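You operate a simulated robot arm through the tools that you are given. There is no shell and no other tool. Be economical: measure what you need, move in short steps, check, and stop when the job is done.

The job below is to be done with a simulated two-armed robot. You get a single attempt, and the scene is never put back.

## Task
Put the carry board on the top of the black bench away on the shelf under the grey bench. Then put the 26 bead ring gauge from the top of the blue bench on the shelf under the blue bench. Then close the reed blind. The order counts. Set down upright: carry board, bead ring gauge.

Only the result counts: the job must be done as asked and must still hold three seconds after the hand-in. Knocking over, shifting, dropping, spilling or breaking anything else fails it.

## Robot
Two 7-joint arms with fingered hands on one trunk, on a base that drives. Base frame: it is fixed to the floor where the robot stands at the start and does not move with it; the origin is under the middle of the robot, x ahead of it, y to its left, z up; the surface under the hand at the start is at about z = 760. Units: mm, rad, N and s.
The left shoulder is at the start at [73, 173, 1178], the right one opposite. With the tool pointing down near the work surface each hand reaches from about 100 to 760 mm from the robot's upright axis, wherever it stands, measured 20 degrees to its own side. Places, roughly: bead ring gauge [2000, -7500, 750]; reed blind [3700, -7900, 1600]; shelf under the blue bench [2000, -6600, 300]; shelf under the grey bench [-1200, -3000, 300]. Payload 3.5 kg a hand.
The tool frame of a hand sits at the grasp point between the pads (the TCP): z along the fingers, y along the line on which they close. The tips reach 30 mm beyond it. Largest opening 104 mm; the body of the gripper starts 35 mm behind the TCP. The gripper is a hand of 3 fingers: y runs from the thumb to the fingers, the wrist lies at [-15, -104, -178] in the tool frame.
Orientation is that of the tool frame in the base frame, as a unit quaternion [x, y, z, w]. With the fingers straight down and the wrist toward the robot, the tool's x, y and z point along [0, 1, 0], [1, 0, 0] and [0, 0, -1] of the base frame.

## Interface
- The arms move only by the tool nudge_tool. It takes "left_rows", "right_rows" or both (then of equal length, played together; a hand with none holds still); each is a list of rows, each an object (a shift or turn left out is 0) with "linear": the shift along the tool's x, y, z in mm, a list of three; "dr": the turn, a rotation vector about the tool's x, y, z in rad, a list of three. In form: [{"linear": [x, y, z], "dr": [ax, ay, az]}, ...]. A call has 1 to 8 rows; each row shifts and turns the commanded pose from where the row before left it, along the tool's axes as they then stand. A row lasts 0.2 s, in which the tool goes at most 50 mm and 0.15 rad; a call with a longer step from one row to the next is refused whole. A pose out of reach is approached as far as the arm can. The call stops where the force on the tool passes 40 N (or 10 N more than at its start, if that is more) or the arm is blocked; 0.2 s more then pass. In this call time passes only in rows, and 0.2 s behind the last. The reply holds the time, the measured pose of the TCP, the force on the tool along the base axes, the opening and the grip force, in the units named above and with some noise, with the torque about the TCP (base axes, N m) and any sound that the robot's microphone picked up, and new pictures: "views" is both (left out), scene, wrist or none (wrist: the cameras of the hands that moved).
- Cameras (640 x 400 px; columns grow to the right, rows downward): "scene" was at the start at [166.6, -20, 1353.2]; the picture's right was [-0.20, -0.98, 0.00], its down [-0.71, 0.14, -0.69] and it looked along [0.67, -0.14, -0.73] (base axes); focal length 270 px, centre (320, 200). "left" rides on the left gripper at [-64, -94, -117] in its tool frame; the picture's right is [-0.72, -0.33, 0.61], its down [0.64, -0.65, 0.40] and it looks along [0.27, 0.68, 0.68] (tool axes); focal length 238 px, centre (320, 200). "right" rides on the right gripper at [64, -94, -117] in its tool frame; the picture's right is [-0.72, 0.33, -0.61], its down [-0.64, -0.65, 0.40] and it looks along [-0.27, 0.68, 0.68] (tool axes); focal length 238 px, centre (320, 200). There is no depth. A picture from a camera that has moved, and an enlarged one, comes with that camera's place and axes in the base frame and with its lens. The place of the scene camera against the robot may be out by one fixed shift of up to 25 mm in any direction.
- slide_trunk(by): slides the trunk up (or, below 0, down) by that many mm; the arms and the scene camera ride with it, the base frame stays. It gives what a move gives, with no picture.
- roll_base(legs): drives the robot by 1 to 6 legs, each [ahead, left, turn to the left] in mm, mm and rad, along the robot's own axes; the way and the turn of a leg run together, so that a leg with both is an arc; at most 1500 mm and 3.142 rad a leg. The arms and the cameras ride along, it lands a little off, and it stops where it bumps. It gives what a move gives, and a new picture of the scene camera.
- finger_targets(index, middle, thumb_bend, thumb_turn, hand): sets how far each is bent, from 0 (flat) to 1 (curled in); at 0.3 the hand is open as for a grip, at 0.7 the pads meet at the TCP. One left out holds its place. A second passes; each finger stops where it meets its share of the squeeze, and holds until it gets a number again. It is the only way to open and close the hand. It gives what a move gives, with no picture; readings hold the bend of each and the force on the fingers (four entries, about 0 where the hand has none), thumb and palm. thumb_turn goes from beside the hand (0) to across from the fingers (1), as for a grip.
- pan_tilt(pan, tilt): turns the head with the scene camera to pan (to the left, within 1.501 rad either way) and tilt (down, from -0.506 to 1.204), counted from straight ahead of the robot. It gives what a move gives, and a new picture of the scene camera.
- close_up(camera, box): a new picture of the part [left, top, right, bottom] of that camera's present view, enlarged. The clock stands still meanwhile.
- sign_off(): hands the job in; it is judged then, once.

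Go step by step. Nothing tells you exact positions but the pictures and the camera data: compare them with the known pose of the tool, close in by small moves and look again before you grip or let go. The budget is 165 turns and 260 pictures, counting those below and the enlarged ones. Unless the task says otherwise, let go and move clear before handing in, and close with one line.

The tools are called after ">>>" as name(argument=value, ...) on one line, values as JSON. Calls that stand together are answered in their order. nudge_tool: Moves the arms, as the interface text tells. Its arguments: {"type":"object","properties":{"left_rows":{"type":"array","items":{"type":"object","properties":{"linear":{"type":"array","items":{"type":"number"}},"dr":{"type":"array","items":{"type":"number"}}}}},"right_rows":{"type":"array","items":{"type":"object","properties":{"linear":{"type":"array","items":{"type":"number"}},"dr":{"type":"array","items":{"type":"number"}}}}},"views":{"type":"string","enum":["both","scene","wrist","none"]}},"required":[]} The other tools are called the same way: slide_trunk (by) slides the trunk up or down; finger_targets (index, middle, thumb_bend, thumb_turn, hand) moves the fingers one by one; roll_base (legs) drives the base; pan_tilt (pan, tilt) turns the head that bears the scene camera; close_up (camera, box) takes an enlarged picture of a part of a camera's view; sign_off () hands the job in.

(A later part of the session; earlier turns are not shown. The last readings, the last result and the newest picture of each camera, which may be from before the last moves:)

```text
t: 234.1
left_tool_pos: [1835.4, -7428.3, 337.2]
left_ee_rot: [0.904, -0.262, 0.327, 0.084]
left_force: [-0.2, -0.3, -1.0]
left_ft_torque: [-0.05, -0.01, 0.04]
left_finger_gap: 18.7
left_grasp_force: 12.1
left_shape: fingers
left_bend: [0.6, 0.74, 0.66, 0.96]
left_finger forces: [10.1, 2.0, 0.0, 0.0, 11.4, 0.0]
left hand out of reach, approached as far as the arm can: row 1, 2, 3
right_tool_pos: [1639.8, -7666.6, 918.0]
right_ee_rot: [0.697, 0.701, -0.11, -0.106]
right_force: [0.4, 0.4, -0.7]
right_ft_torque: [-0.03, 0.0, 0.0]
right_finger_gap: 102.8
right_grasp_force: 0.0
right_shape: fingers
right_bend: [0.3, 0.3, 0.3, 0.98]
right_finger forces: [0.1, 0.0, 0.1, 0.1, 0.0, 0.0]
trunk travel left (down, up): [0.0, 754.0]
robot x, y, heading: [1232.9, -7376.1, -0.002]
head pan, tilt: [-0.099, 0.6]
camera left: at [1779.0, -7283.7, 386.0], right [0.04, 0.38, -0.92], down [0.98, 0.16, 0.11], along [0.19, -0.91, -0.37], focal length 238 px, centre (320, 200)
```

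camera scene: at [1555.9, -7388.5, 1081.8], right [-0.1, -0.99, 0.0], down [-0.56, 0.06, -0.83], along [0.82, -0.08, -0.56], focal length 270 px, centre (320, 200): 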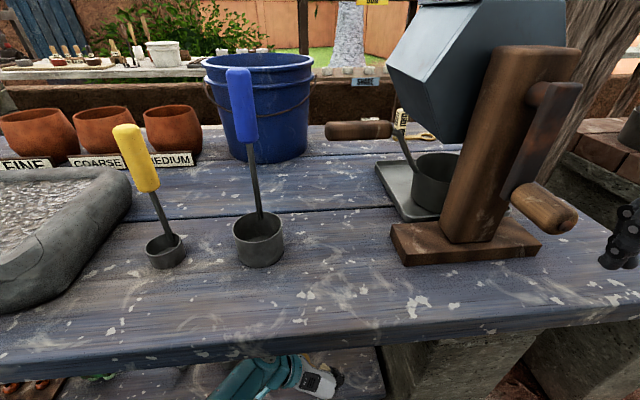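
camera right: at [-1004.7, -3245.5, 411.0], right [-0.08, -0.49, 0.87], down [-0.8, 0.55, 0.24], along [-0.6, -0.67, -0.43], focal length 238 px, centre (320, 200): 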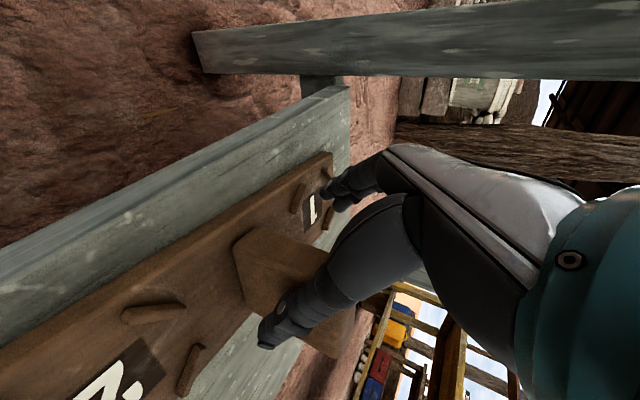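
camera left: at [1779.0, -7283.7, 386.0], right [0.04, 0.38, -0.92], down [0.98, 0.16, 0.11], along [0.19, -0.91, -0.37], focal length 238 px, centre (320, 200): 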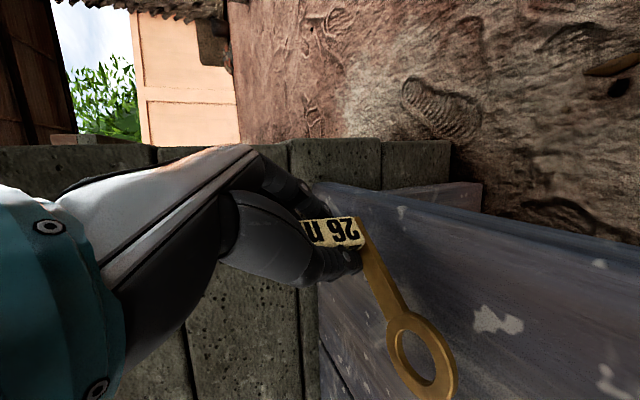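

The shelf seems to be at z ≈ 283 with front edge x ≈ 1805, so about 6 mm remain. I roll 30 mm forward and lower with the hand drawn back a little.

>>> roll_base(legs=[[30, 0, 0]])

>>> nudge_tool(left_rows=[{"linear": [-9, 5, -4]}, {"linear": [-3.2, 0.1, 3.9]}, {"linear": [-3.2, 0.1, 3.9]}], views="wrist")

```text
t: 234.9
left_tool_pos: [1863.7, -7428.1, 336.4]
left_ee_rot: [0.905, -0.261, 0.327, 0.083]
left_force: [-1.2, -0.7, -0.9]
left_ft_torque: [0.0, 0.02, -0.03]
left_finger_gap: 18.6
left_grasp_force: 12.2
left_shape: fingers
left_bend: [0.6, 0.74, 0.66, 0.96]
left_finger forces: [10.1, 2.0, 0.0, 0.0, 11.5, 0.1]
right_tool_pos: [1668.8, -7666.3, 918.6]
right_ee_rot: [0.696, 0.701, -0.11, -0.106]
right_force: [0.5, -0.2, -0.8]
right_ft_torque: [0.0, 0.01, 0.0]
right_finger_gap: 102.7
right_grasp_force: 0.0
right_shape: fingers
right_bend: [0.3, 0.3, 0.3, 0.98]
right_finger forces: [0.1, 0.0, 0.0, 0.0, 0.0, 0.1]
trunk travel left (down, up): [0.0, 754.0]
robot x, y, heading: [1259.0, -7375.0, 0.004]
head pan, tilt: [-0.099, 0.6]
camera scene: at [1585.9, -7388.4, 1081.7], right [-0.1, -0.99, 0.0], down [-0.56, 0.06, -0.82], along [0.82, -0.08, -0.57], focal length 270 px, centre (320, 200)
```

scene: 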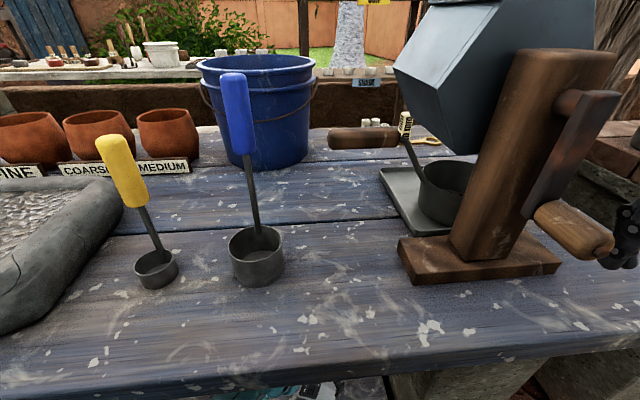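

```text
t: 235.7
left_tool_pos: [1850.0, -7427.8, 325.2]
left_ee_rot: [0.904, -0.261, 0.327, 0.084]
left_force: [0.1, 0.5, -0.9]
left_ft_torque: [0.0, 0.03, -0.03]
left_finger_gap: 18.8
left_grasp_force: 11.9
left_shape: fingers
left_bend: [0.6, 0.74, 0.66, 0.96]
left_finger forces: [10.1, 2.0, 0.1, 0.0, 11.5, 0.0]
left hand out of reach, approached as far as the arm can: row 3
right_tool_pos: [1669.1, -7666.5, 917.8]
right_ee_rot: [0.697, 0.701, -0.111, -0.106]
right_force: [0.3, -0.7, -0.6]
right_ft_torque: [-0.02, -0.01, -0.01]
right_finger_gap: 103.1
right_grasp_force: 0.0
right_shape: fingers
right_bend: [0.3, 0.3, 0.3, 0.98]
right_finger forces: [0.0, 0.0, 0.0, 0.0, 0.0, 0.0]
trunk travel left (down, up): [0.0, 754.0]
robot x, y, heading: [1263.1, -7376.5, 0.004]
head pan, tilt: [-0.099, 0.6]
camera left: at [1794.9, -7283.1, 374.7], right [0.04, 0.38, -0.92], down [0.98, 0.16, 0.11], along [0.19, -0.91, -0.37], focal length 238 px, centre (320, 200)
```

left: 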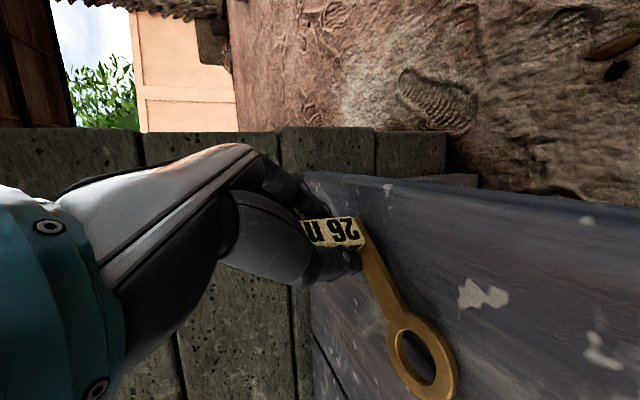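

>>> nudge_tool(left_rows=[{"linear": [-6.5, 3, -1]}, {"linear": [-3.2, 0.1, 3.9]}, {"linear": [-3.2, 0.1, 3.9]}], right_rows=[{"linear": [-20, 0, 0]}, {"linear": [-20, 0, 0]}, {"linear": [-10, 0, 0]}], views="none")

>>> close_up(camera="left", box=[270, 160, 530, 400])

```text
t: 236.5
left_tool_pos: [1843.1, -7427.7, 319.1]
left_ee_rot: [0.904, -0.261, 0.329, 0.084]
left_force: [2.9, 1.4, 7.7]
left_ft_torque: [0.1, -0.11, 0.03]
left_finger_gap: 18.4
left_grasp_force: 16.5
left_shape: fingers
left_bend: [0.6, 0.74, 0.66, 0.97]
left_finger forces: [9.9, 6.0, 0.0, 0.0, 16.4, 0.0]
left hand out of reach, approached as far as the arm can: row 3
right_tool_pos: [1669.0, -7716.7, 920.1]
right_ee_rot: [0.696, 0.702, -0.11, -0.105]
right_force: [-0.2, 1.0, -0.3]
right_ft_torque: [-0.04, -0.05, 0.01]
right_finger_gap: 102.9
right_grasp_force: 0.1
right_shape: fingers
right_bend: [0.3, 0.3, 0.3, 0.98]
right_finger forces: [0.0, 0.0, 0.0, 0.0, 0.0, 0.1]
trunk travel left (down, up): [0.0, 754.0]
robot x, y, heading: [1262.4, -7372.8, 0.003]
head pan, tilt: [-0.099, 0.6]
```

```text
1.67 times, centred on (400, 280) of left
camera zoom: at [1787.8, -7283.3, 368.8], right [0.04, 0.38, -0.92], down [0.98, 0.16, 0.11], along [0.19, -0.91, -0.36], focal length 397 px, centre (187, 67)
```

zoom: 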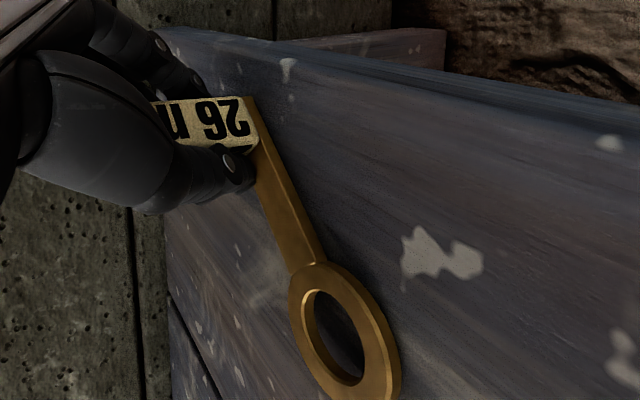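

Contact: the gauge rests on the shelf, about 20 mm or more inside the front edge. I let go and back out along the hand's own axis.

>>> finger_targets(hand="left", index=0.3, middle=0.3, thumb_bend=0.3)

>>> close_up(camera="left", box=[270, 160, 530, 400])

```text
t: 237.5
left_tool_pos: [1841.7, -7428.7, 317.2]
left_ee_rot: [0.904, -0.26, 0.327, 0.084]
left_force: [-0.6, -0.9, -0.3]
left_ft_torque: [-0.01, 0.03, -0.02]
left_finger_gap: 102.8
left_grasp_force: 0.2
left_shape: fingers
left_bend: [0.3, 0.3, 0.3, 0.97]
left_finger forces: [0.0, 0.0, 0.0, 0.0, 0.1, 0.0]
right_tool_pos: [1669.5, -7716.8, 918.4]
right_ee_rot: [0.696, 0.701, -0.11, -0.106]
right_force: [-0.8, 0.5, 0.4]
right_ft_torque: [-0.02, 0.0, -0.02]
right_finger_gap: 102.7
right_grasp_force: 0.1
right_shape: fingers
right_bend: [0.3, 0.3, 0.3, 0.98]
right_finger forces: [0.1, 0.0, 0.1, 0.1, 0.1, 0.0]
trunk travel left (down, up): [0.0, 754.0]
robot x, y, heading: [1259.6, -7377.0, 0.005]
head pan, tilt: [-0.099, 0.6]
```

```text
1.67 times, centred on (400, 280) of left
camera zoom: at [1786.8, -7283.1, 367.6], right [0.04, 0.38, -0.92], down [0.98, 0.16, 0.11], along [0.19, -0.91, -0.37], focal length 397 px, centre (187, 67)
```

zoom: 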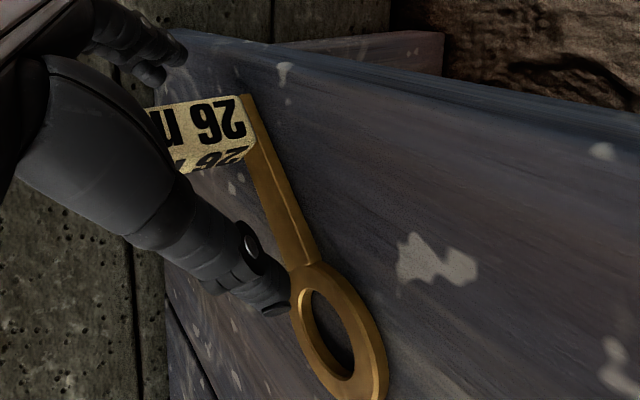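

The gauge stands by itself. I raise the hand slightly first so the thumb clears the ring.

>>> nudge_tool(left_rows=[{"linear": [6.4, 0, -7.7]}, {"linear": [6.4, 0, -7.7]}], views="none")

>>> roll_base(legs=[[-60, 37, 0]])

>>> close_up(camera="left", box=[200, 100, 600, 400])

```text
t: 238.1
left_tool_pos: [1841.0, -7429.0, 337.4]
left_ee_rot: [0.905, -0.261, 0.327, 0.083]
left_force: [-1.0, 1.0, -0.5]
left_ft_torque: [0.0, 0.01, 0.0]
left_finger_gap: 102.7
left_grasp_force: 0.1
left_shape: fingers
left_bend: [0.3, 0.3, 0.3, 0.97]
left_finger forces: [0.0, 0.0, 0.0, 0.0, 0.1, 0.0]
right_tool_pos: [1669.6, -7716.4, 919.3]
right_ee_rot: [0.696, 0.702, -0.11, -0.105]
right_force: [0.3, -0.1, -0.5]
right_ft_torque: [-0.02, -0.03, 0.01]
right_finger_gap: 103.2
right_grasp_force: 0.2
right_shape: fingers
right_bend: [0.3, 0.3, 0.3, 0.98]
right_finger forces: [0.0, 0.0, 0.1, 0.0, 0.0, 0.1]
trunk travel left (down, up): [0.0, 754.0]
robot x, y, heading: [1259.7, -7373.9, -0.001]
head pan, tilt: [-0.099, 0.6]
```

```text
t: 239.1
left_tool_pos: [1781.5, -7389.9, 338.2]
left_ee_rot: [0.904, -0.26, 0.327, 0.084]
left_force: [0.4, 0.7, 0.5]
left_ft_torque: [-0.01, -0.01, -0.03]
left_finger_gap: 102.9
left_grasp_force: 0.0
left_shape: fingers
left_bend: [0.3, 0.3, 0.3, 0.97]
left_finger forces: [0.0, 0.0, 0.0, 0.1, 0.0, 0.0]
right_tool_pos: [1610.0, -7680.4, 920.2]
right_ee_rot: [0.697, 0.701, -0.11, -0.106]
right_force: [0.2, 0.0, 0.2]
right_ft_torque: [0.02, -0.04, 0.02]
right_finger_gap: 103.0
right_grasp_force: 0.0
right_shape: fingers
right_bend: [0.3, 0.3, 0.3, 0.98]
right_finger forces: [0.1, 0.0, 0.0, 0.0, 0.1, 0.1]
trunk travel left (down, up): [0.0, 754.0]
robot x, y, heading: [1199.4, -7339.2, -0.005]
head pan, tilt: [-0.099, 0.6]
camera scene: at [1525.6, -7351.3, 1081.9], right [-0.1, -1.0, 0.0], down [-0.56, 0.06, -0.83], along [0.82, -0.08, -0.56], focal length 270 px, centre (320, 200)
```

scene: 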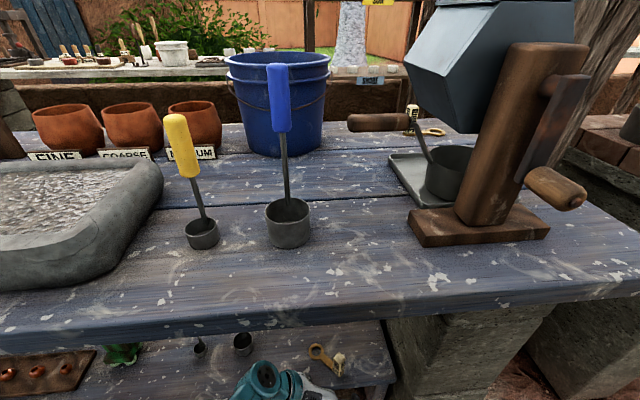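

```text
1.33 times, centred on (400, 250) of left
camera zoom: at [1726.2, -7246.9, 387.3], right [0.04, 0.38, -0.92], down [0.98, 0.16, 0.11], along [0.19, -0.91, -0.37], focal length 318 px, centre (213, 133)
```

zoom: 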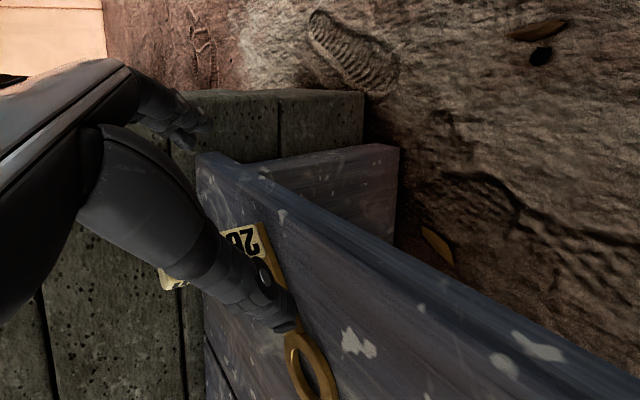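

Clear. I back out completely and check the gauge.

>>> roll_base(legs=[[-80, 40, 0], [-220, 0, 0]])

>>> close_up(camera="scene", box=[220, 180, 420, 320])

```text
t: 241.5
left_tool_pos: [1482.7, -7351.9, 337.7]
left_ee_rot: [0.904, -0.261, 0.328, 0.085]
left_force: [-0.8, -0.3, -0.6]
left_ft_torque: [0.0, -0.02, 0.01]
left_finger_gap: 102.7
left_grasp_force: 0.1
left_shape: fingers
left_bend: [0.3, 0.3, 0.3, 0.97]
left_finger forces: [0.0, 0.0, 0.0, 0.1, 0.1, 0.0]
right_tool_pos: [1312.2, -7642.0, 920.1]
right_ee_rot: [0.696, 0.702, -0.109, -0.105]
right_force: [0.6, -0.5, -0.3]
right_ft_torque: [0.01, 0.0, 0.02]
right_finger_gap: 102.9
right_grasp_force: 0.0
right_shape: fingers
right_bend: [0.3, 0.3, 0.3, 0.98]
right_finger forces: [0.1, 0.0, 0.0, 0.0, 0.0, 0.1]
trunk travel left (down, up): [0.0, 754.0]
robot x, y, heading: [899.8, -7300.4, 0.001]
head pan, tilt: [-0.099, 0.6]
camera scene: at [1227.4, -7312.3, 1081.8], right [-0.1, -0.99, 0.0], down [-0.56, 0.06, -0.83], along [0.82, -0.08, -0.56], focal length 270 px, centre (320, 200)
```

scene: 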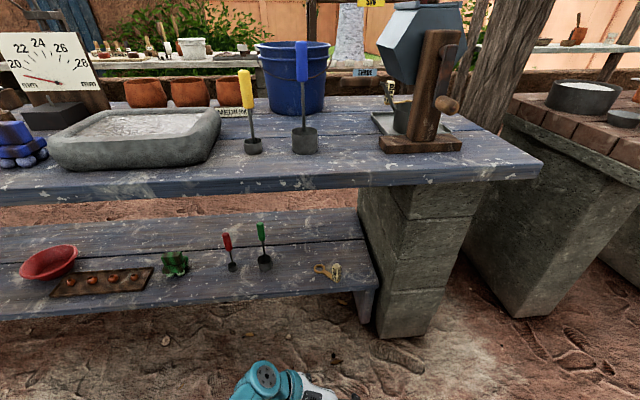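

```text
2.86 times, centred on (320, 250) of scene
camera zoom: at [1227.4, -7312.3, 1081.8], right [-0.1, -0.99, 0.0], down [-0.56, 0.06, -0.83], along [0.82, -0.08, -0.56], focal length 773 px, centre (320, 57)
```

zoom: 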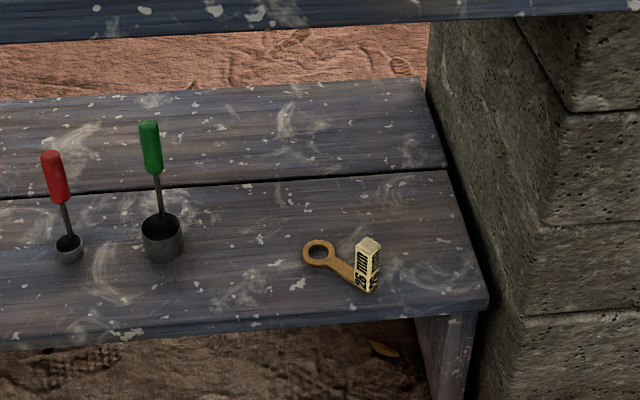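

The gauge stands upright on the shelf. Now for the reed blind: I raise the trunk and look toward it.

>>> slide_trunk(by=275)

>>> pan_tilt(pan=-0.2, tilt=0.1)

>>> close_up(camera="scene", box=[160, 60, 400, 260])

```text
t: 244.3
left_tool_pos: [1526.9, -7351.8, 755.1]
left_ee_rot: [0.849, -0.269, 0.452, 0.047]
left_force: [0.3, 0.2, 0.1]
left_ft_torque: [0.01, -0.01, 0.02]
left_finger_gap: 102.8
left_grasp_force: 0.0
left_shape: fingers
left_bend: [0.3, 0.3, 0.3, 0.97]
left_finger forces: [0.1, 0.0, 0.1, 0.0, 0.0, 0.0]
right_tool_pos: [1311.5, -7640.9, 1193.6]
right_ee_rot: [0.696, 0.702, -0.111, -0.106]
right_force: [-0.4, 0.0, -0.2]
right_ft_torque: [-0.02, -0.01, -0.01]
right_finger_gap: 103.0
right_grasp_force: 0.1
right_shape: fingers
right_bend: [0.3, 0.3, 0.3, 0.98]
right_finger forces: [0.0, 0.0, 0.0, 0.0, 0.1, 0.0]
trunk travel left (down, up): [-275.0, 479.0]
robot x, y, heading: [898.3, -7300.8, 0.0]
head pan, tilt: [-0.099, 0.6]
```

```text
t: 245.2
left_tool_pos: [1528.7, -7351.6, 756.2]
left_ee_rot: [0.849, -0.269, 0.453, 0.046]
left_force: [-0.5, 0.5, 0.1]
left_ft_torque: [0.05, 0.02, 0.01]
left_finger_gap: 103.0
left_grasp_force: 0.0
left_shape: fingers
left_bend: [0.3, 0.3, 0.3, 0.97]
left_finger forces: [0.1, 0.1, 0.0, 0.1, 0.0, 0.1]
right_tool_pos: [1311.9, -7640.5, 1193.6]
right_ee_rot: [0.696, 0.702, -0.11, -0.106]
right_force: [1.0, 0.2, 0.7]
right_ft_torque: [-0.01, 0.0, 0.01]
right_finger_gap: 102.9
right_grasp_force: 0.0
right_shape: fingers
right_bend: [0.3, 0.3, 0.3, 0.98]
right_finger forces: [0.0, 0.0, 0.0, 0.0, 0.0, 0.0]
trunk travel left (down, up): [-275.0, 479.0]
robot x, y, heading: [902.2, -7297.6, -0.001]
head pan, tilt: [-0.201, 0.099]
camera scene: at [1079.6, -7321.8, 1417.4], right [-0.2, -0.98, 0.0], down [-0.1, 0.02, -0.99], along [0.97, -0.2, -0.1], focal length 270 px, centre (320, 200)
```

scene: 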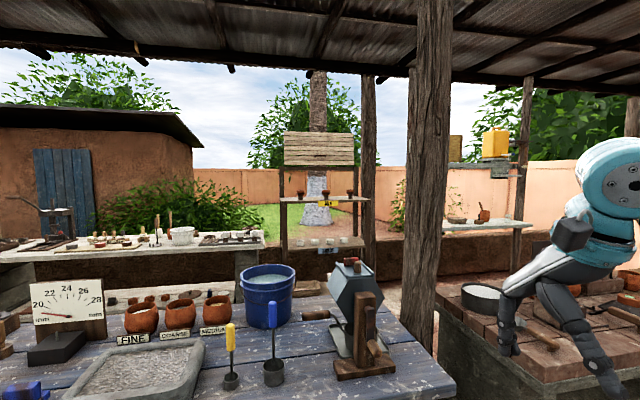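

```text
2.00 times, centred on (280, 160) of scene
camera zoom: at [1079.6, -7321.8, 1417.4], right [-0.2, -0.98, 0.0], down [-0.1, 0.02, -0.99], along [0.97, -0.2, -0.1], focal length 541 px, centre (400, 280)
```

zoom: 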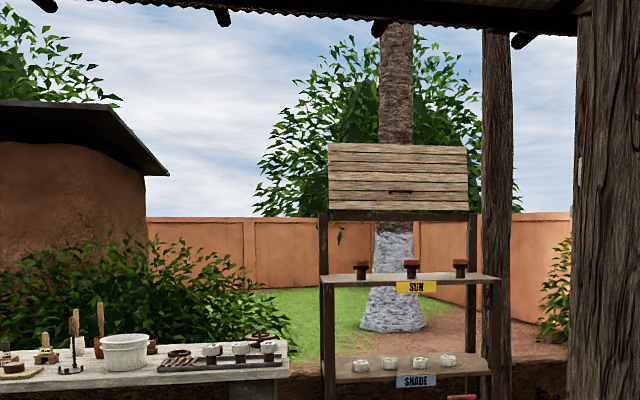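

The blind is a reed panel raised above a drying rack at x ≈ 3700; its handle is near z 1600. It is reachable from the aisle behind the blue bench, so I tuck the left hand and drive around the bench's far end.

>>> nudge_tool(left_rows=[{"linear": [15.3, -2.6, -39.6]}, {"linear": [15.3, -2.6, -39.6]}, {"linear": [15.3, -2.6, -39.6]}, {"linear": [15.3, -2.6, -39.6]}, {"linear": [15.3, -2.6, -39.6]}, {"linear": [15.3, -2.6, -39.6]}, {"linear": [15.3, -2.6, -39.6]}], views="none")

>>> roll_base(legs=[[0, 0, 1.571], [1400, 0, 0], [1400, 0, 0], [0, 0, -1.571]])

```text
t: 246.8
left_tool_pos: [1375.3, -7293.3, 1006.0]
left_ee_rot: [0.85, -0.269, 0.451, 0.046]
left_force: [0.3, -0.1, -0.3]
left_ft_torque: [0.0, 0.0, 0.01]
left_finger_gap: 102.8
left_grasp_force: 0.1
left_shape: fingers
left_bend: [0.3, 0.3, 0.3, 0.97]
left_finger forces: [0.1, 0.1, 0.0, 0.0, 0.0, 0.1]
right_tool_pos: [1311.6, -7640.8, 1194.4]
right_ee_rot: [0.696, 0.702, -0.111, -0.105]
right_force: [0.1, -0.2, -0.4]
right_ft_torque: [-0.01, 0.03, 0.0]
right_finger_gap: 102.7
right_grasp_force: 0.0
right_shape: fingers
right_bend: [0.3, 0.3, 0.3, 0.98]
right_finger forces: [0.0, 0.0, 0.0, 0.0, 0.0, 0.0]
trunk travel left (down, up): [-275.0, 479.0]
robot x, y, heading: [900.4, -7297.5, 0.002]
head pan, tilt: [-0.201, 0.099]
```

```text
t: 261.7
left_tool_pos: [855.0, -4515.2, 1006.1]
left_ee_rot: [0.783, 0.424, 0.346, -0.295]
left_force: [0.2, -0.4, -0.3]
left_ft_torque: [-0.04, 0.02, 0.01]
left_finger_gap: 102.8
left_grasp_force: 0.1
left_shape: fingers
left_bend: [0.3, 0.3, 0.3, 0.98]
left_finger forces: [0.0, 0.0, 0.0, 0.0, 0.0, 0.0]
right_tool_pos: [1203.3, -4567.7, 1193.8]
right_ee_rot: [-0.023, 0.988, -0.153, 0.006]
right_force: [-0.1, -0.5, -0.5]
right_ft_torque: [0.04, -0.01, 0.01]
right_finger_gap: 102.9
right_grasp_force: 0.0
right_shape: fingers
right_bend: [0.3, 0.3, 0.3, 0.98]
right_finger forces: [0.0, 0.0, 0.0, 0.0, 0.1, 0.1]
trunk travel left (down, up): [-275.0, 479.0]
robot x, y, heading: [877.2, -4990.1, 1.61]
head pan, tilt: [-0.201, 0.099]
stopped in leg 3: the robot was blocked; the commanded pose is now the measured one
camera scene: at [900.5, -4825.7, 1418.0], right [0.99, -0.16, 0.0], down [-0.02, -0.1, -1.0], along [0.16, 0.98, -0.1], focal length 270 px, centre (320, 200)
```

scene: 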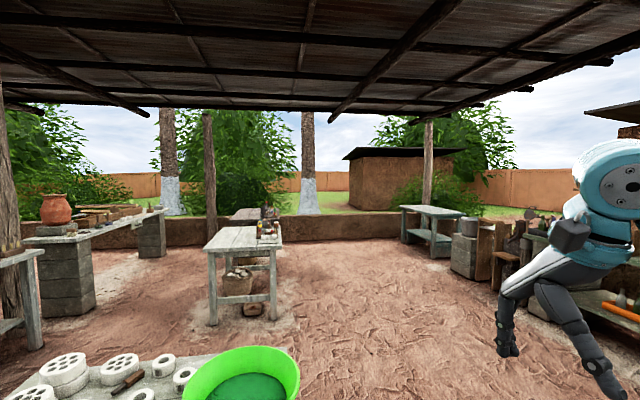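

The base was blocked at y ≈ −4990, near the mud-cylinder table. I look down to see what it met.

>>> pan_tilt(pan=0.1, tilt=0.95)

```text
t: 262.9
left_tool_pos: [855.0, -4513.0, 1006.6]
left_ee_rot: [0.783, 0.425, 0.346, -0.294]
left_force: [-0.3, -1.2, -0.7]
left_ft_torque: [0.02, 0.0, 0.02]
left_finger_gap: 102.7
left_grasp_force: 0.0
left_shape: fingers
left_bend: [0.3, 0.3, 0.3, 0.98]
left_finger forces: [0.0, 0.1, 0.1, 0.0, 0.0, 0.1]
right_tool_pos: [1203.0, -4564.2, 1194.3]
right_ee_rot: [-0.023, 0.988, -0.154, 0.007]
right_force: [-0.1, 0.6, 0.7]
right_ft_torque: [0.03, 0.01, 0.01]
right_finger_gap: 102.8
right_grasp_force: 0.1
right_shape: fingers
right_bend: [0.3, 0.3, 0.3, 0.98]
right_finger forces: [0.0, 0.1, 0.0, 0.1, 0.1, 0.0]
trunk travel left (down, up): [-275.0, 479.0]
robot x, y, heading: [878.0, -4986.8, 1.615]
head pan, tilt: [0.099, 0.949]
camera scene: at [875.3, -4841.2, 1343.0], right [0.99, 0.14, 0.0], down [0.11, -0.81, -0.58], along [-0.08, 0.58, -0.81], focal length 270 px, centre (320, 200)
```

scene: 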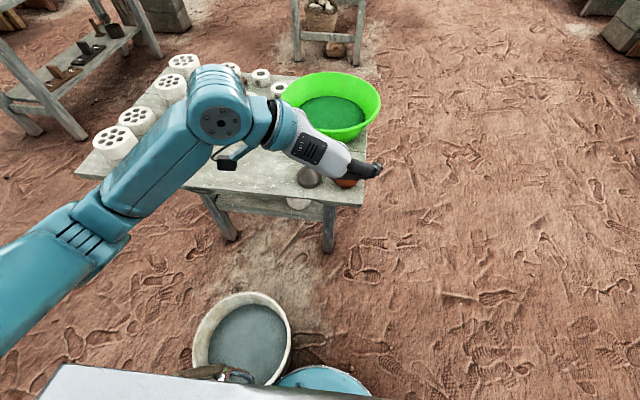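

I bumped against a white slip bucket on the floor; it still stands. I back off and take a wider path around.

>>> roll_base(legs=[[-110, 0, 0], [0, -350, 0], [500, -200, 0], [270, 0, 0], [0, 0, -1.61]])

>>> pan_tilt(pan=-0.4, tilt=0.35)

```text
t: 274.1
left_tool_pos: [1871.4, -4317.1, 1005.2]
left_ee_rot: [0.848, -0.276, 0.451, 0.048]
left_force: [-0.2, -1.0, -0.9]
left_ft_torque: [-0.01, 0.0, 0.03]
left_finger_gap: 102.8
left_grasp_force: 0.1
left_shape: fingers
left_bend: [0.3, 0.3, 0.3, 0.98]
left_finger forces: [0.1, 0.1, 0.0, 0.0, 0.0, 0.1]
right_tool_pos: [1801.5, -4662.5, 1192.3]
right_ee_rot: [0.7, 0.697, -0.111, -0.107]
right_force: [0.3, -0.1, 0.8]
right_ft_torque: [0.01, 0.0, 0.03]
right_finger_gap: 103.0
right_grasp_force: 0.1
right_shape: fingers
right_bend: [0.3, 0.3, 0.3, 0.98]
right_finger forces: [0.1, 0.0, 0.0, 0.0, 0.0, 0.0]
trunk travel left (down, up): [-275.0, 479.0]
robot x, y, heading: [1392.2, -4316.9, -0.017]
head pan, tilt: [0.099, 0.949]
camera scene: at [1555.9, -4315.5, 1342.9], right [0.09, -1.0, 0.0], down [-0.81, -0.07, -0.58], along [0.58, 0.05, -0.81], focal length 270 px, centre (320, 200)
```

scene: 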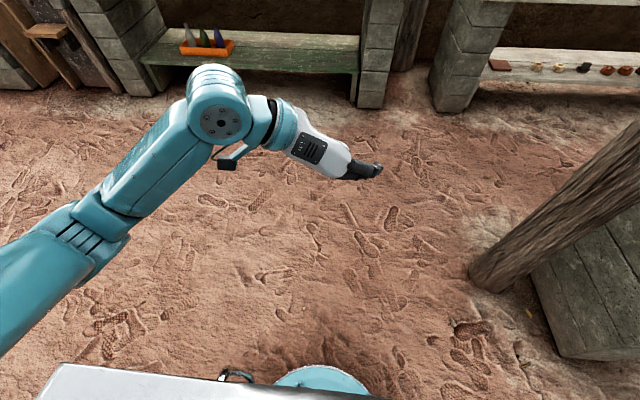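

```text
t: 275.1
left_tool_pos: [1870.1, -4316.2, 1006.0]
left_ee_rot: [0.848, -0.275, 0.451, 0.047]
left_force: [0.2, -0.5, 0.7]
left_ft_torque: [0.02, 0.0, 0.02]
left_finger_gap: 103.2
left_grasp_force: 0.1
left_shape: fingers
left_bend: [0.3, 0.3, 0.3, 0.98]
left_finger forces: [0.0, 0.0, 0.0, 0.1, 0.1, 0.1]
right_tool_pos: [1800.1, -4662.5, 1193.5]
right_ee_rot: [0.701, 0.697, -0.111, -0.106]
right_force: [-0.5, 0.3, 0.5]
right_ft_torque: [-0.02, -0.02, 0.02]
right_finger_gap: 103.2
right_grasp_force: 0.1
right_shape: fingers
right_bend: [0.3, 0.3, 0.3, 0.98]
right_finger forces: [0.1, 0.0, 0.1, 0.1, 0.1, 0.0]
trunk travel left (down, up): [-275.0, 479.0]
robot x, y, heading: [1391.2, -4315.8, -0.013]
head pan, tilt: [-0.4, 0.351]
camera scene: at [1568.7, -4359.0, 1394.0], right [-0.4, -0.92, 0.0], down [-0.32, 0.14, -0.94], along [0.86, -0.38, -0.34], focal length 270 px, centre (320, 200)
```

scene: 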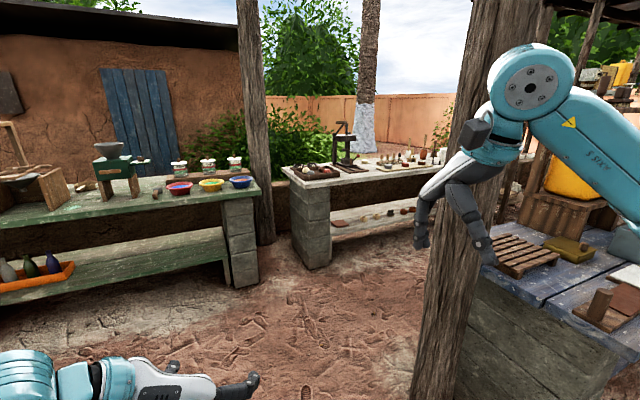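

The aisle behind the blue bench (x ≈ 2300–3400) is open. I drive in and turn down it.

>>> roll_base(legs=[[1470, 0, 0], [0, 0, -1.556], [1400, 0, 0]])

>>> pan_tilt(pan=0.3, tilt=0.2)

```text
t: 292.7
left_tool_pos: [2921.2, -6194.8, 1006.1]
left_ee_rot: [-0.422, 0.784, -0.294, -0.348]
left_force: [0.8, -0.4, -0.3]
left_ft_torque: [-0.05, 0.02, 0.02]
left_finger_gap: 103.2
left_grasp_force: 0.1
left_shape: fingers
left_bend: [0.3, 0.3, 0.3, 0.98]
left_finger forces: [0.0, 0.0, 0.0, 0.0, 0.0, 0.1]
right_tool_pos: [2571.7, -6143.3, 1192.7]
right_ee_rot: [0.988, 0.021, -0.006, -0.154]
right_force: [-0.4, 0.2, 0.2]
right_ft_torque: [0.0, 0.0, 0.01]
right_finger_gap: 102.6
right_grasp_force: 0.0
right_shape: fingers
right_bend: [0.3, 0.3, 0.3, 0.98]
right_finger forces: [0.0, 0.0, 0.0, 0.0, 0.0, 0.0]
trunk travel left (down, up): [-275.0, 479.0]
robot x, y, heading: [2898.4, -5723.7, -1.538]
head pan, tilt: [-0.4, 0.351]
camera scene: at [2877.6, -5891.1, 1394.1], right [-0.93, 0.36, 0.0], down [0.12, 0.32, -0.94], along [-0.34, -0.88, -0.34], focal length 270 px, centre (320, 200)
```

scene: 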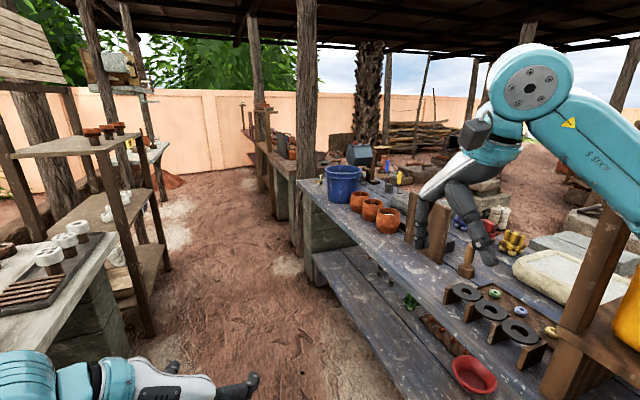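

```text
t: 293.8
left_tool_pos: [2920.8, -6195.6, 1006.1]
left_ee_rot: [-0.422, 0.784, -0.293, -0.347]
left_force: [0.5, 0.5, 0.1]
left_ft_torque: [0.0, 0.02, -0.03]
left_finger_gap: 102.8
left_grasp_force: 0.1
left_shape: fingers
left_bend: [0.3, 0.3, 0.3, 0.98]
left_finger forces: [0.0, 0.0, 0.1, 0.0, 0.0, 0.0]
right_tool_pos: [2571.3, -6142.8, 1193.5]
right_ee_rot: [0.988, 0.021, -0.007, -0.154]
right_force: [-0.1, -1.1, -0.5]
right_ft_torque: [-0.03, 0.01, 0.0]
right_finger_gap: 102.7
right_grasp_force: 0.1
right_shape: fingers
right_bend: [0.3, 0.3, 0.3, 0.98]
right_finger forces: [0.0, 0.0, 0.0, 0.0, 0.1, 0.1]
trunk travel left (down, up): [-275.0, 479.0]
robot x, y, heading: [2899.4, -5723.4, -1.541]
head pan, tilt: [0.3, 0.201]
camera scene: at [2941.4, -5892.1, 1408.1], right [-0.95, -0.33, 0.0], down [-0.06, 0.19, -0.98], along [0.32, -0.93, -0.2], focal length 270 px, centre (320, 200)
```

scene: 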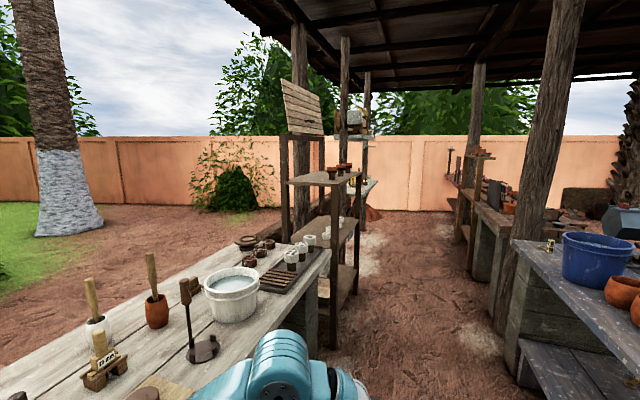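

I see the rack from the side: the blind panel leans back atop the rear posts. I zoom in.

>>> close_up(camera="scene", box=[230, 60, 400, 200])

```text
2.86 times, centred on (315, 130) of scene
camera zoom: at [2941.4, -5892.1, 1408.1], right [-0.95, -0.33, 0.0], down [-0.06, 0.19, -0.98], along [0.32, -0.93, -0.2], focal length 773 px, centre (334, 400)
```

zoom: 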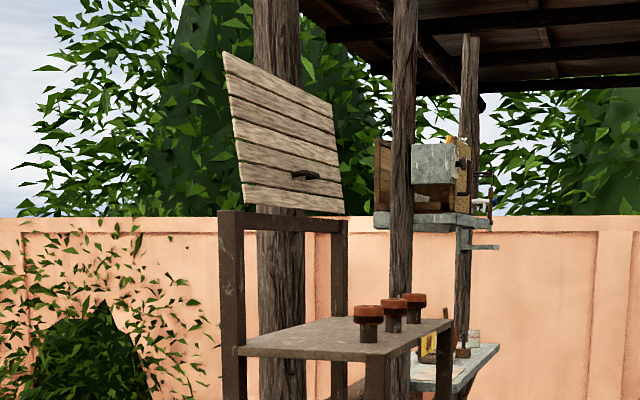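

The handle sits low on the panel's front at about (3710, −7865, 1590), above and behind the rack's top shelf (front x ≈ 3400). I drive down the aisle and turn to face it.

>>> roll_base(legs=[[1400, -60, 0], [735, -60, 0], [0, 0, 1.541]])

>>> pan_tilt(pan=0.0, tilt=0.0)

>>> close_up(camera="scene", box=[200, 80, 440, 260])

```text
t: 308.2
left_tool_pos: [3329.3, -7868.4, 1005.7]
left_ee_rot: [0.85, -0.267, 0.451, 0.044]
left_force: [-0.1, 0.2, 0.6]
left_ft_torque: [-0.01, 0.0, 0.0]
left_finger_gap: 103.1
left_grasp_force: 0.0
left_shape: fingers
left_bend: [0.3, 0.3, 0.3, 0.98]
left_finger forces: [0.1, 0.1, 0.1, 0.1, 0.0, 0.0]
right_tool_pos: [3266.7, -8214.8, 1192.7]
right_ee_rot: [0.695, 0.703, -0.112, -0.106]
right_force: [0.3, 0.2, -0.2]
right_ft_torque: [0.0, 0.0, 0.0]
right_finger_gap: 103.2
right_grasp_force: 0.0
right_shape: fingers
right_bend: [0.3, 0.3, 0.3, 0.98]
right_finger forces: [0.1, 0.0, 0.0, 0.0, 0.0, 0.0]
trunk travel left (down, up): [-275.0, 479.0]
robot x, y, heading: [2857.2, -7878.3, 0.002]
head pan, tilt: [0.3, 0.201]
camera scene: at [3031.4, -7852.9, 1408.1], right [0.3, -0.95, 0.0], down [-0.19, -0.06, -0.98], along [0.94, 0.29, -0.2], focal length 270 px, centre (320, 200)
```

scene: 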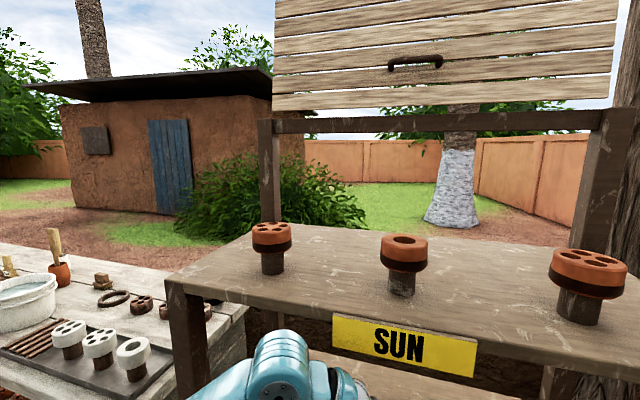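

```text
t: 309.0
left_tool_pos: [3330.9, -7868.8, 1005.5]
left_ee_rot: [0.85, -0.268, 0.452, 0.044]
left_force: [0.2, -0.1, 0.3]
left_ft_torque: [0.03, 0.02, 0.03]
left_finger_gap: 103.2
left_grasp_force: 0.0
left_shape: fingers
left_bend: [0.3, 0.3, 0.3, 0.98]
left_finger forces: [0.0, 0.0, 0.0, 0.0, 0.0, 0.1]
right_tool_pos: [3266.1, -8215.7, 1192.9]
right_ee_rot: [0.694, 0.704, -0.113, -0.105]
right_force: [1.0, 0.1, -0.1]
right_ft_torque: [0.06, -0.01, 0.03]
right_finger_gap: 103.0
right_grasp_force: 0.1
right_shape: fingers
right_bend: [0.3, 0.3, 0.3, 0.98]
right_finger forces: [0.1, 0.0, 0.0, 0.0, 0.0, 0.0]
trunk travel left (down, up): [-275.0, 479.0]
robot x, y, heading: [2856.4, -7876.8, -0.001]
head pan, tilt: [0.0, 0.0]
camera scene: at [3032.5, -7880.5, 1426.5], right [0.0, -1.0, 0.0], down [0.0, 0.0, -1.0], along [1.0, 0.0, 0.0], focal length 270 px, centre (320, 200)
```

scene: 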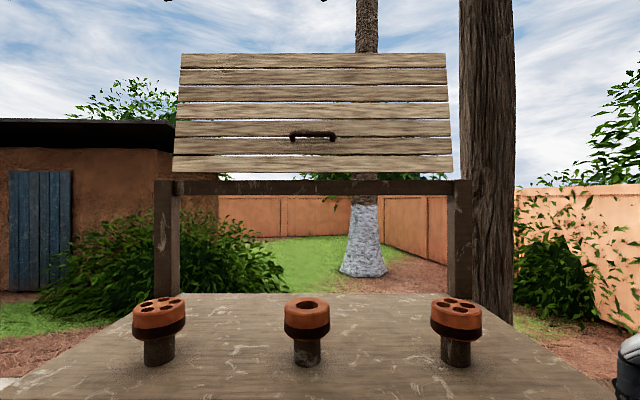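

```text
2.22 times, centred on (320, 170) of scene
camera zoom: at [3032.5, -7880.5, 1426.5], right [0.0, -1.0, 0.0], down [0.0, 0.0, -1.0], along [1.0, 0.0, 0.0], focal length 601 px, centre (320, 267)
```

zoom: 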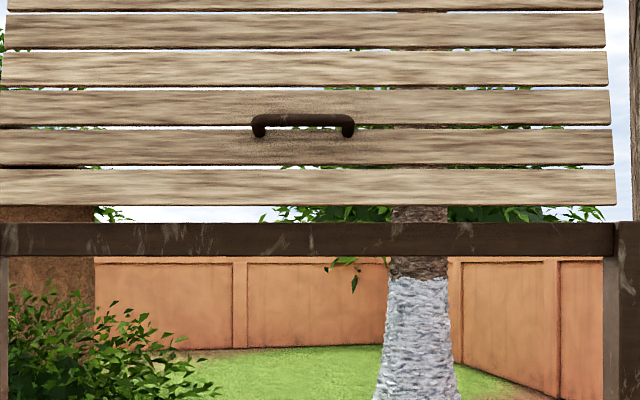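

It looks like a slatted panel with a D-shaped pull about 110 mm wide at roughly (3690, −7850, 1590). I tuck the left hand and turn the right hand to point forward.

>>> nudge_tool(left_rows=[{"linear": [-10, -14, -43]}, {"linear": [-10, -14, -43]}, {"linear": [-10, -14, -43]}, {"linear": [-10, -14, -43]}, {"linear": [-10, -14, -43]}, {"linear": [0, 0, 0]}, {"linear": [0, 0, 0]}, {"linear": [0, 0, 0]}], right_rows=[{"dr": [-0.145, 0, 0]}, {"dr": [-0.145, 0, 0]}, {"dr": [-0.145, 0, 0]}, {"dr": [-0.145, 0, 0]}, {"dr": [-0.145, 0, 0]}, {"dr": [-0.145, 0, 0]}, {"dr": [-0.145, 0, 0]}, {"dr": [-0.145, 0, 0]}], views="none")

>>> slide_trunk(by=300)

>>> nudge_tool(right_rows=[{"dr": [-0.145, 0, 0]}, {"dr": [-0.145, 0, 0]}, {"dr": [-0.145, 0, 0]}, {"dr": [-0.145, 0, 0]}, {"dr": [-0.136, 0, 0]}], views="scene")

```text
t: 310.8
left_tool_pos: [3216.9, -7715.4, 1114.4]
left_ee_rot: [0.85, -0.267, 0.451, 0.045]
left_force: [0.2, -0.1, 0.1]
left_ft_torque: [0.0, 0.01, -0.02]
left_finger_gap: 102.9
left_grasp_force: 0.1
left_shape: fingers
left_bend: [0.3, 0.3, 0.3, 0.98]
left_finger forces: [0.1, 0.0, 0.0, 0.0, 0.0, 0.0]
left hand out of reach, approached as far as the arm can: row 4, 5
right_tool_pos: [3301.1, -8244.9, 1213.0]
right_ee_rot: [0.637, 0.651, 0.293, 0.29]
right_force: [0.5, -0.5, -0.2]
right_ft_torque: [0.01, -0.01, 0.0]
right_finger_gap: 103.1
right_grasp_force: 0.0
right_shape: fingers
right_bend: [0.3, 0.3, 0.3, 0.98]
right_finger forces: [0.1, 0.0, 0.0, 0.0, 0.1, 0.0]
right hand out of reach, approached as far as the arm can: row 6, 7, 8
trunk travel left (down, up): [-275.0, 479.0]
robot x, y, heading: [2852.0, -7878.6, 0.007]
head pan, tilt: [0.0, 0.0]
```

```text
t: 313.8
left_tool_pos: [3215.6, -7713.3, 1414.1]
left_ee_rot: [0.85, -0.267, 0.452, 0.044]
left_force: [0.0, 0.0, 0.1]
left_ft_torque: [0.01, 0.01, -0.02]
left_finger_gap: 102.8
left_grasp_force: 0.1
left_shape: fingers
left_bend: [0.3, 0.3, 0.3, 0.98]
left_finger forces: [0.0, 0.1, 0.0, 0.1, 0.0, 0.0]
right_tool_pos: [3301.9, -8244.1, 1514.3]
right_ee_rot: [0.639, 0.65, 0.292, 0.291]
right_force: [0.8, 0.1, 0.0]
right_ft_torque: [-0.02, 0.0, 0.0]
right_finger_gap: 103.2
right_grasp_force: 0.2
right_shape: fingers
right_bend: [0.3, 0.3, 0.3, 0.98]
right_finger forces: [0.0, 0.0, 0.1, 0.0, 0.0, 0.1]
trunk travel left (down, up): [-575.0, 179.0]
robot x, y, heading: [2851.8, -7878.4, 0.003]
head pan, tilt: [0.0, 0.0]
```

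```text
t: 315.0
left_tool_pos: [3215.2, -7713.0, 1412.3]
left_ee_rot: [0.85, -0.268, 0.452, 0.044]
left_force: [0.1, 0.2, 0.0]
left_ft_torque: [0.02, 0.01, 0.03]
left_finger_gap: 103.0
left_grasp_force: 0.1
left_shape: fingers
left_bend: [0.3, 0.3, 0.3, 0.98]
left_finger forces: [0.0, 0.1, 0.0, 0.0, 0.0, 0.0]
right_tool_pos: [3294.6, -8262.4, 1513.3]
right_ee_rot: [0.633, 0.618, 0.323, 0.337]
right_force: [0.0, 0.6, 0.3]
right_ft_torque: [0.0, -0.03, 0.01]
right_finger_gap: 103.2
right_grasp_force: 0.0
right_shape: fingers
right_bend: [0.3, 0.3, 0.3, 0.98]
right_finger forces: [0.0, 0.0, 0.0, 0.0, 0.0, 0.0]
right hand out of reach, approached as far as the arm can: row 1, 2, 3, 4, 5
trunk travel left (down, up): [-575.0, 179.0]
robot x, y, heading: [2852.4, -7877.0, 0.001]
head pan, tilt: [0.0, 0.0]
camera scene: at [2967.5, -7880.5, 1729.1], right [0.0, -1.0, 0.0], down [0.0, 0.0, -1.0], along [1.0, 0.0, 0.0], focal length 270 px, centre (320, 200)
```

scene: 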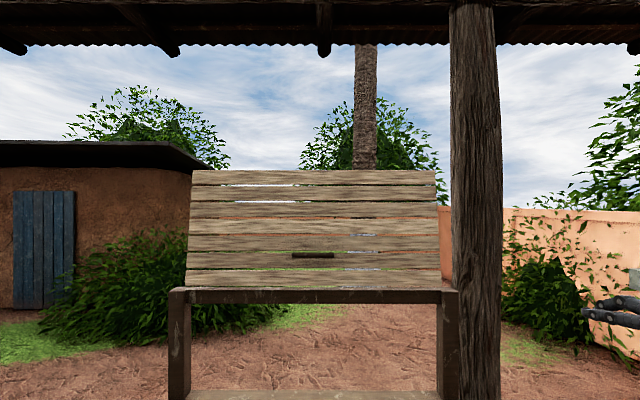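

The geometry suggests the blind slides down its sloped plane (its height matches the gap to the shelf). I position the robot so the right hand, pitched about 30°, can press the pull from above without touching the pots.

>>> roll_base(legs=[[0, 180, 0], [120, 0, 0]])

>>> nudge_tool(right_rows=[{"dr": [0.14, 0, 0]}, {"dr": [0.14, 0, 0]}, {"dr": [0.14, 0, 0]}, {"linear": [30, 0, -20]}, {"linear": [30, 0, -20]}, {"linear": [30, 0, -20]}, {"linear": [30, 0, -20]}, {"linear": [30, 0, -20]}], views="both")

```text
t: 317.4
left_tool_pos: [3333.8, -7532.8, 1413.5]
left_ee_rot: [0.849, -0.269, 0.452, 0.045]
left_force: [-0.2, 0.2, 0.8]
left_ft_torque: [0.03, -0.01, 0.01]
left_finger_gap: 103.2
left_grasp_force: 0.1
left_shape: fingers
left_bend: [0.3, 0.3, 0.3, 0.98]
left_finger forces: [0.1, 0.0, 0.1, 0.0, 0.0, 0.0]
right_tool_pos: [3409.3, -8082.0, 1512.0]
right_ee_rot: [0.634, 0.616, 0.323, 0.337]
right_force: [-0.7, -1.0, -0.7]
right_ft_torque: [0.0, -0.05, 0.02]
right_finger_gap: 103.1
right_grasp_force: 0.1
right_shape: fingers
right_bend: [0.3, 0.3, 0.3, 0.98]
right_finger forces: [0.0, 0.0, 0.0, 0.0, 0.0, 0.0]
trunk travel left (down, up): [-575.0, 179.0]
robot x, y, heading: [2972.6, -7692.2, 0.004]
head pan, tilt: [0.0, 0.0]
camera scene: at [3084.0, -7698.5, 1729.2], right [0.0, -1.0, 0.0], down [0.0, 0.0, -1.0], along [1.0, 0.0, 0.0], focal length 270 px, centre (320, 200)
```

scene: 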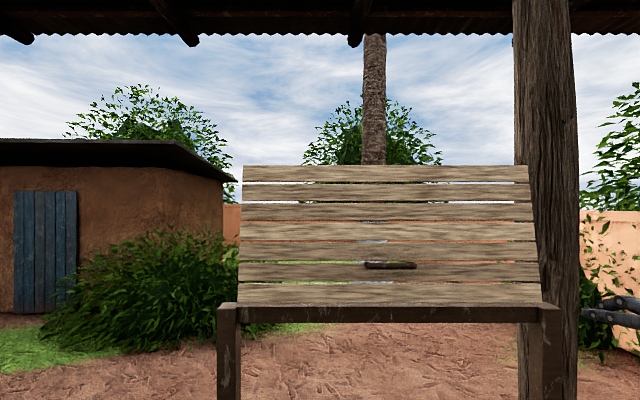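

```text
t: 319.2
left_tool_pos: [3333.7, -7530.5, 1411.8]
left_ee_rot: [0.85, -0.268, 0.452, 0.045]
left_force: [-0.5, 0.0, 1.0]
left_ft_torque: [-0.02, -0.04, 0.01]
left_finger_gap: 102.7
left_grasp_force: 0.1
left_shape: fingers
left_bend: [0.3, 0.3, 0.3, 0.98]
left_finger forces: [0.1, 0.0, 0.1, 0.2, 0.1, 0.1]
right_tool_pos: [3362.5, -7929.2, 1598.9]
right_ee_rot: [0.691, 0.67, 0.186, 0.198]
right_force: [0.4, 0.0, 0.3]
right_ft_torque: [0.01, 0.01, -0.02]
right_finger_gap: 103.0
right_grasp_force: 0.1
right_shape: fingers
right_bend: [0.3, 0.3, 0.3, 0.98]
right_finger forces: [0.0, 0.1, 0.0, 0.1, 0.0, 0.0]
trunk travel left (down, up): [-575.0, 179.0]
robot x, y, heading: [2974.2, -7695.3, -0.002]
head pan, tilt: [0.0, 0.0]
camera scene: at [3085.5, -7696.4, 1729.1], right [0.0, -1.0, 0.0], down [0.0, 0.0, -1.0], along [1.0, 0.0, 0.0], focal length 270 px, centre (320, 200)
camera right: at [3223.3, -7858.6, 1648.0], right [-0.07, -0.71, 0.7], down [-0.37, -0.63, -0.68], along [0.93, -0.3, -0.22], focal length 238 px, centre (320, 200)
```

scene: 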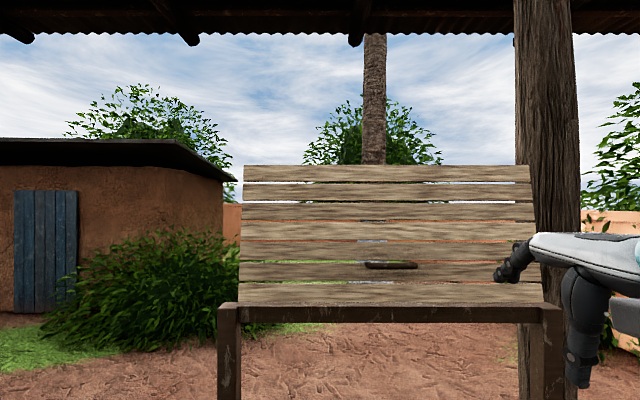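
right: 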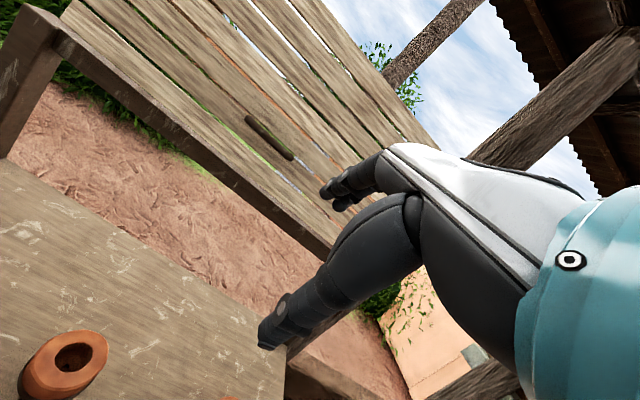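

The wrist camera puts the pull bar at z ≈ 1566, y −7804 to −7906, x ≈ 3660. I zoom to see its standoff.

>>> close_up(camera="right", box=[190, 80, 350, 200])

```text
3.33 times, centred on (270, 140) of right
camera zoom: at [3223.3, -7858.6, 1648.0], right [-0.07, -0.71, 0.7], down [-0.37, -0.63, -0.68], along [0.93, -0.3, -0.22], focal length 794 px, centre (487, 400)
```

zoom: 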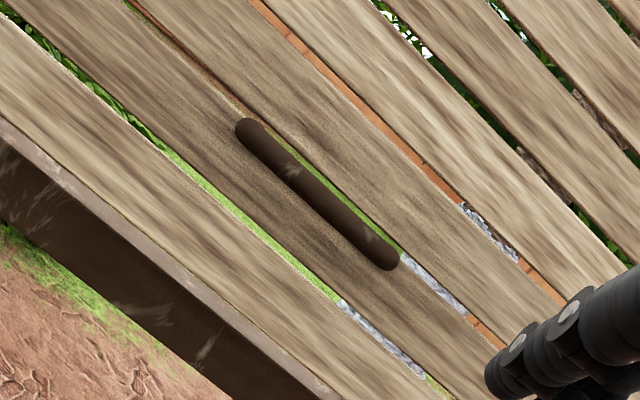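

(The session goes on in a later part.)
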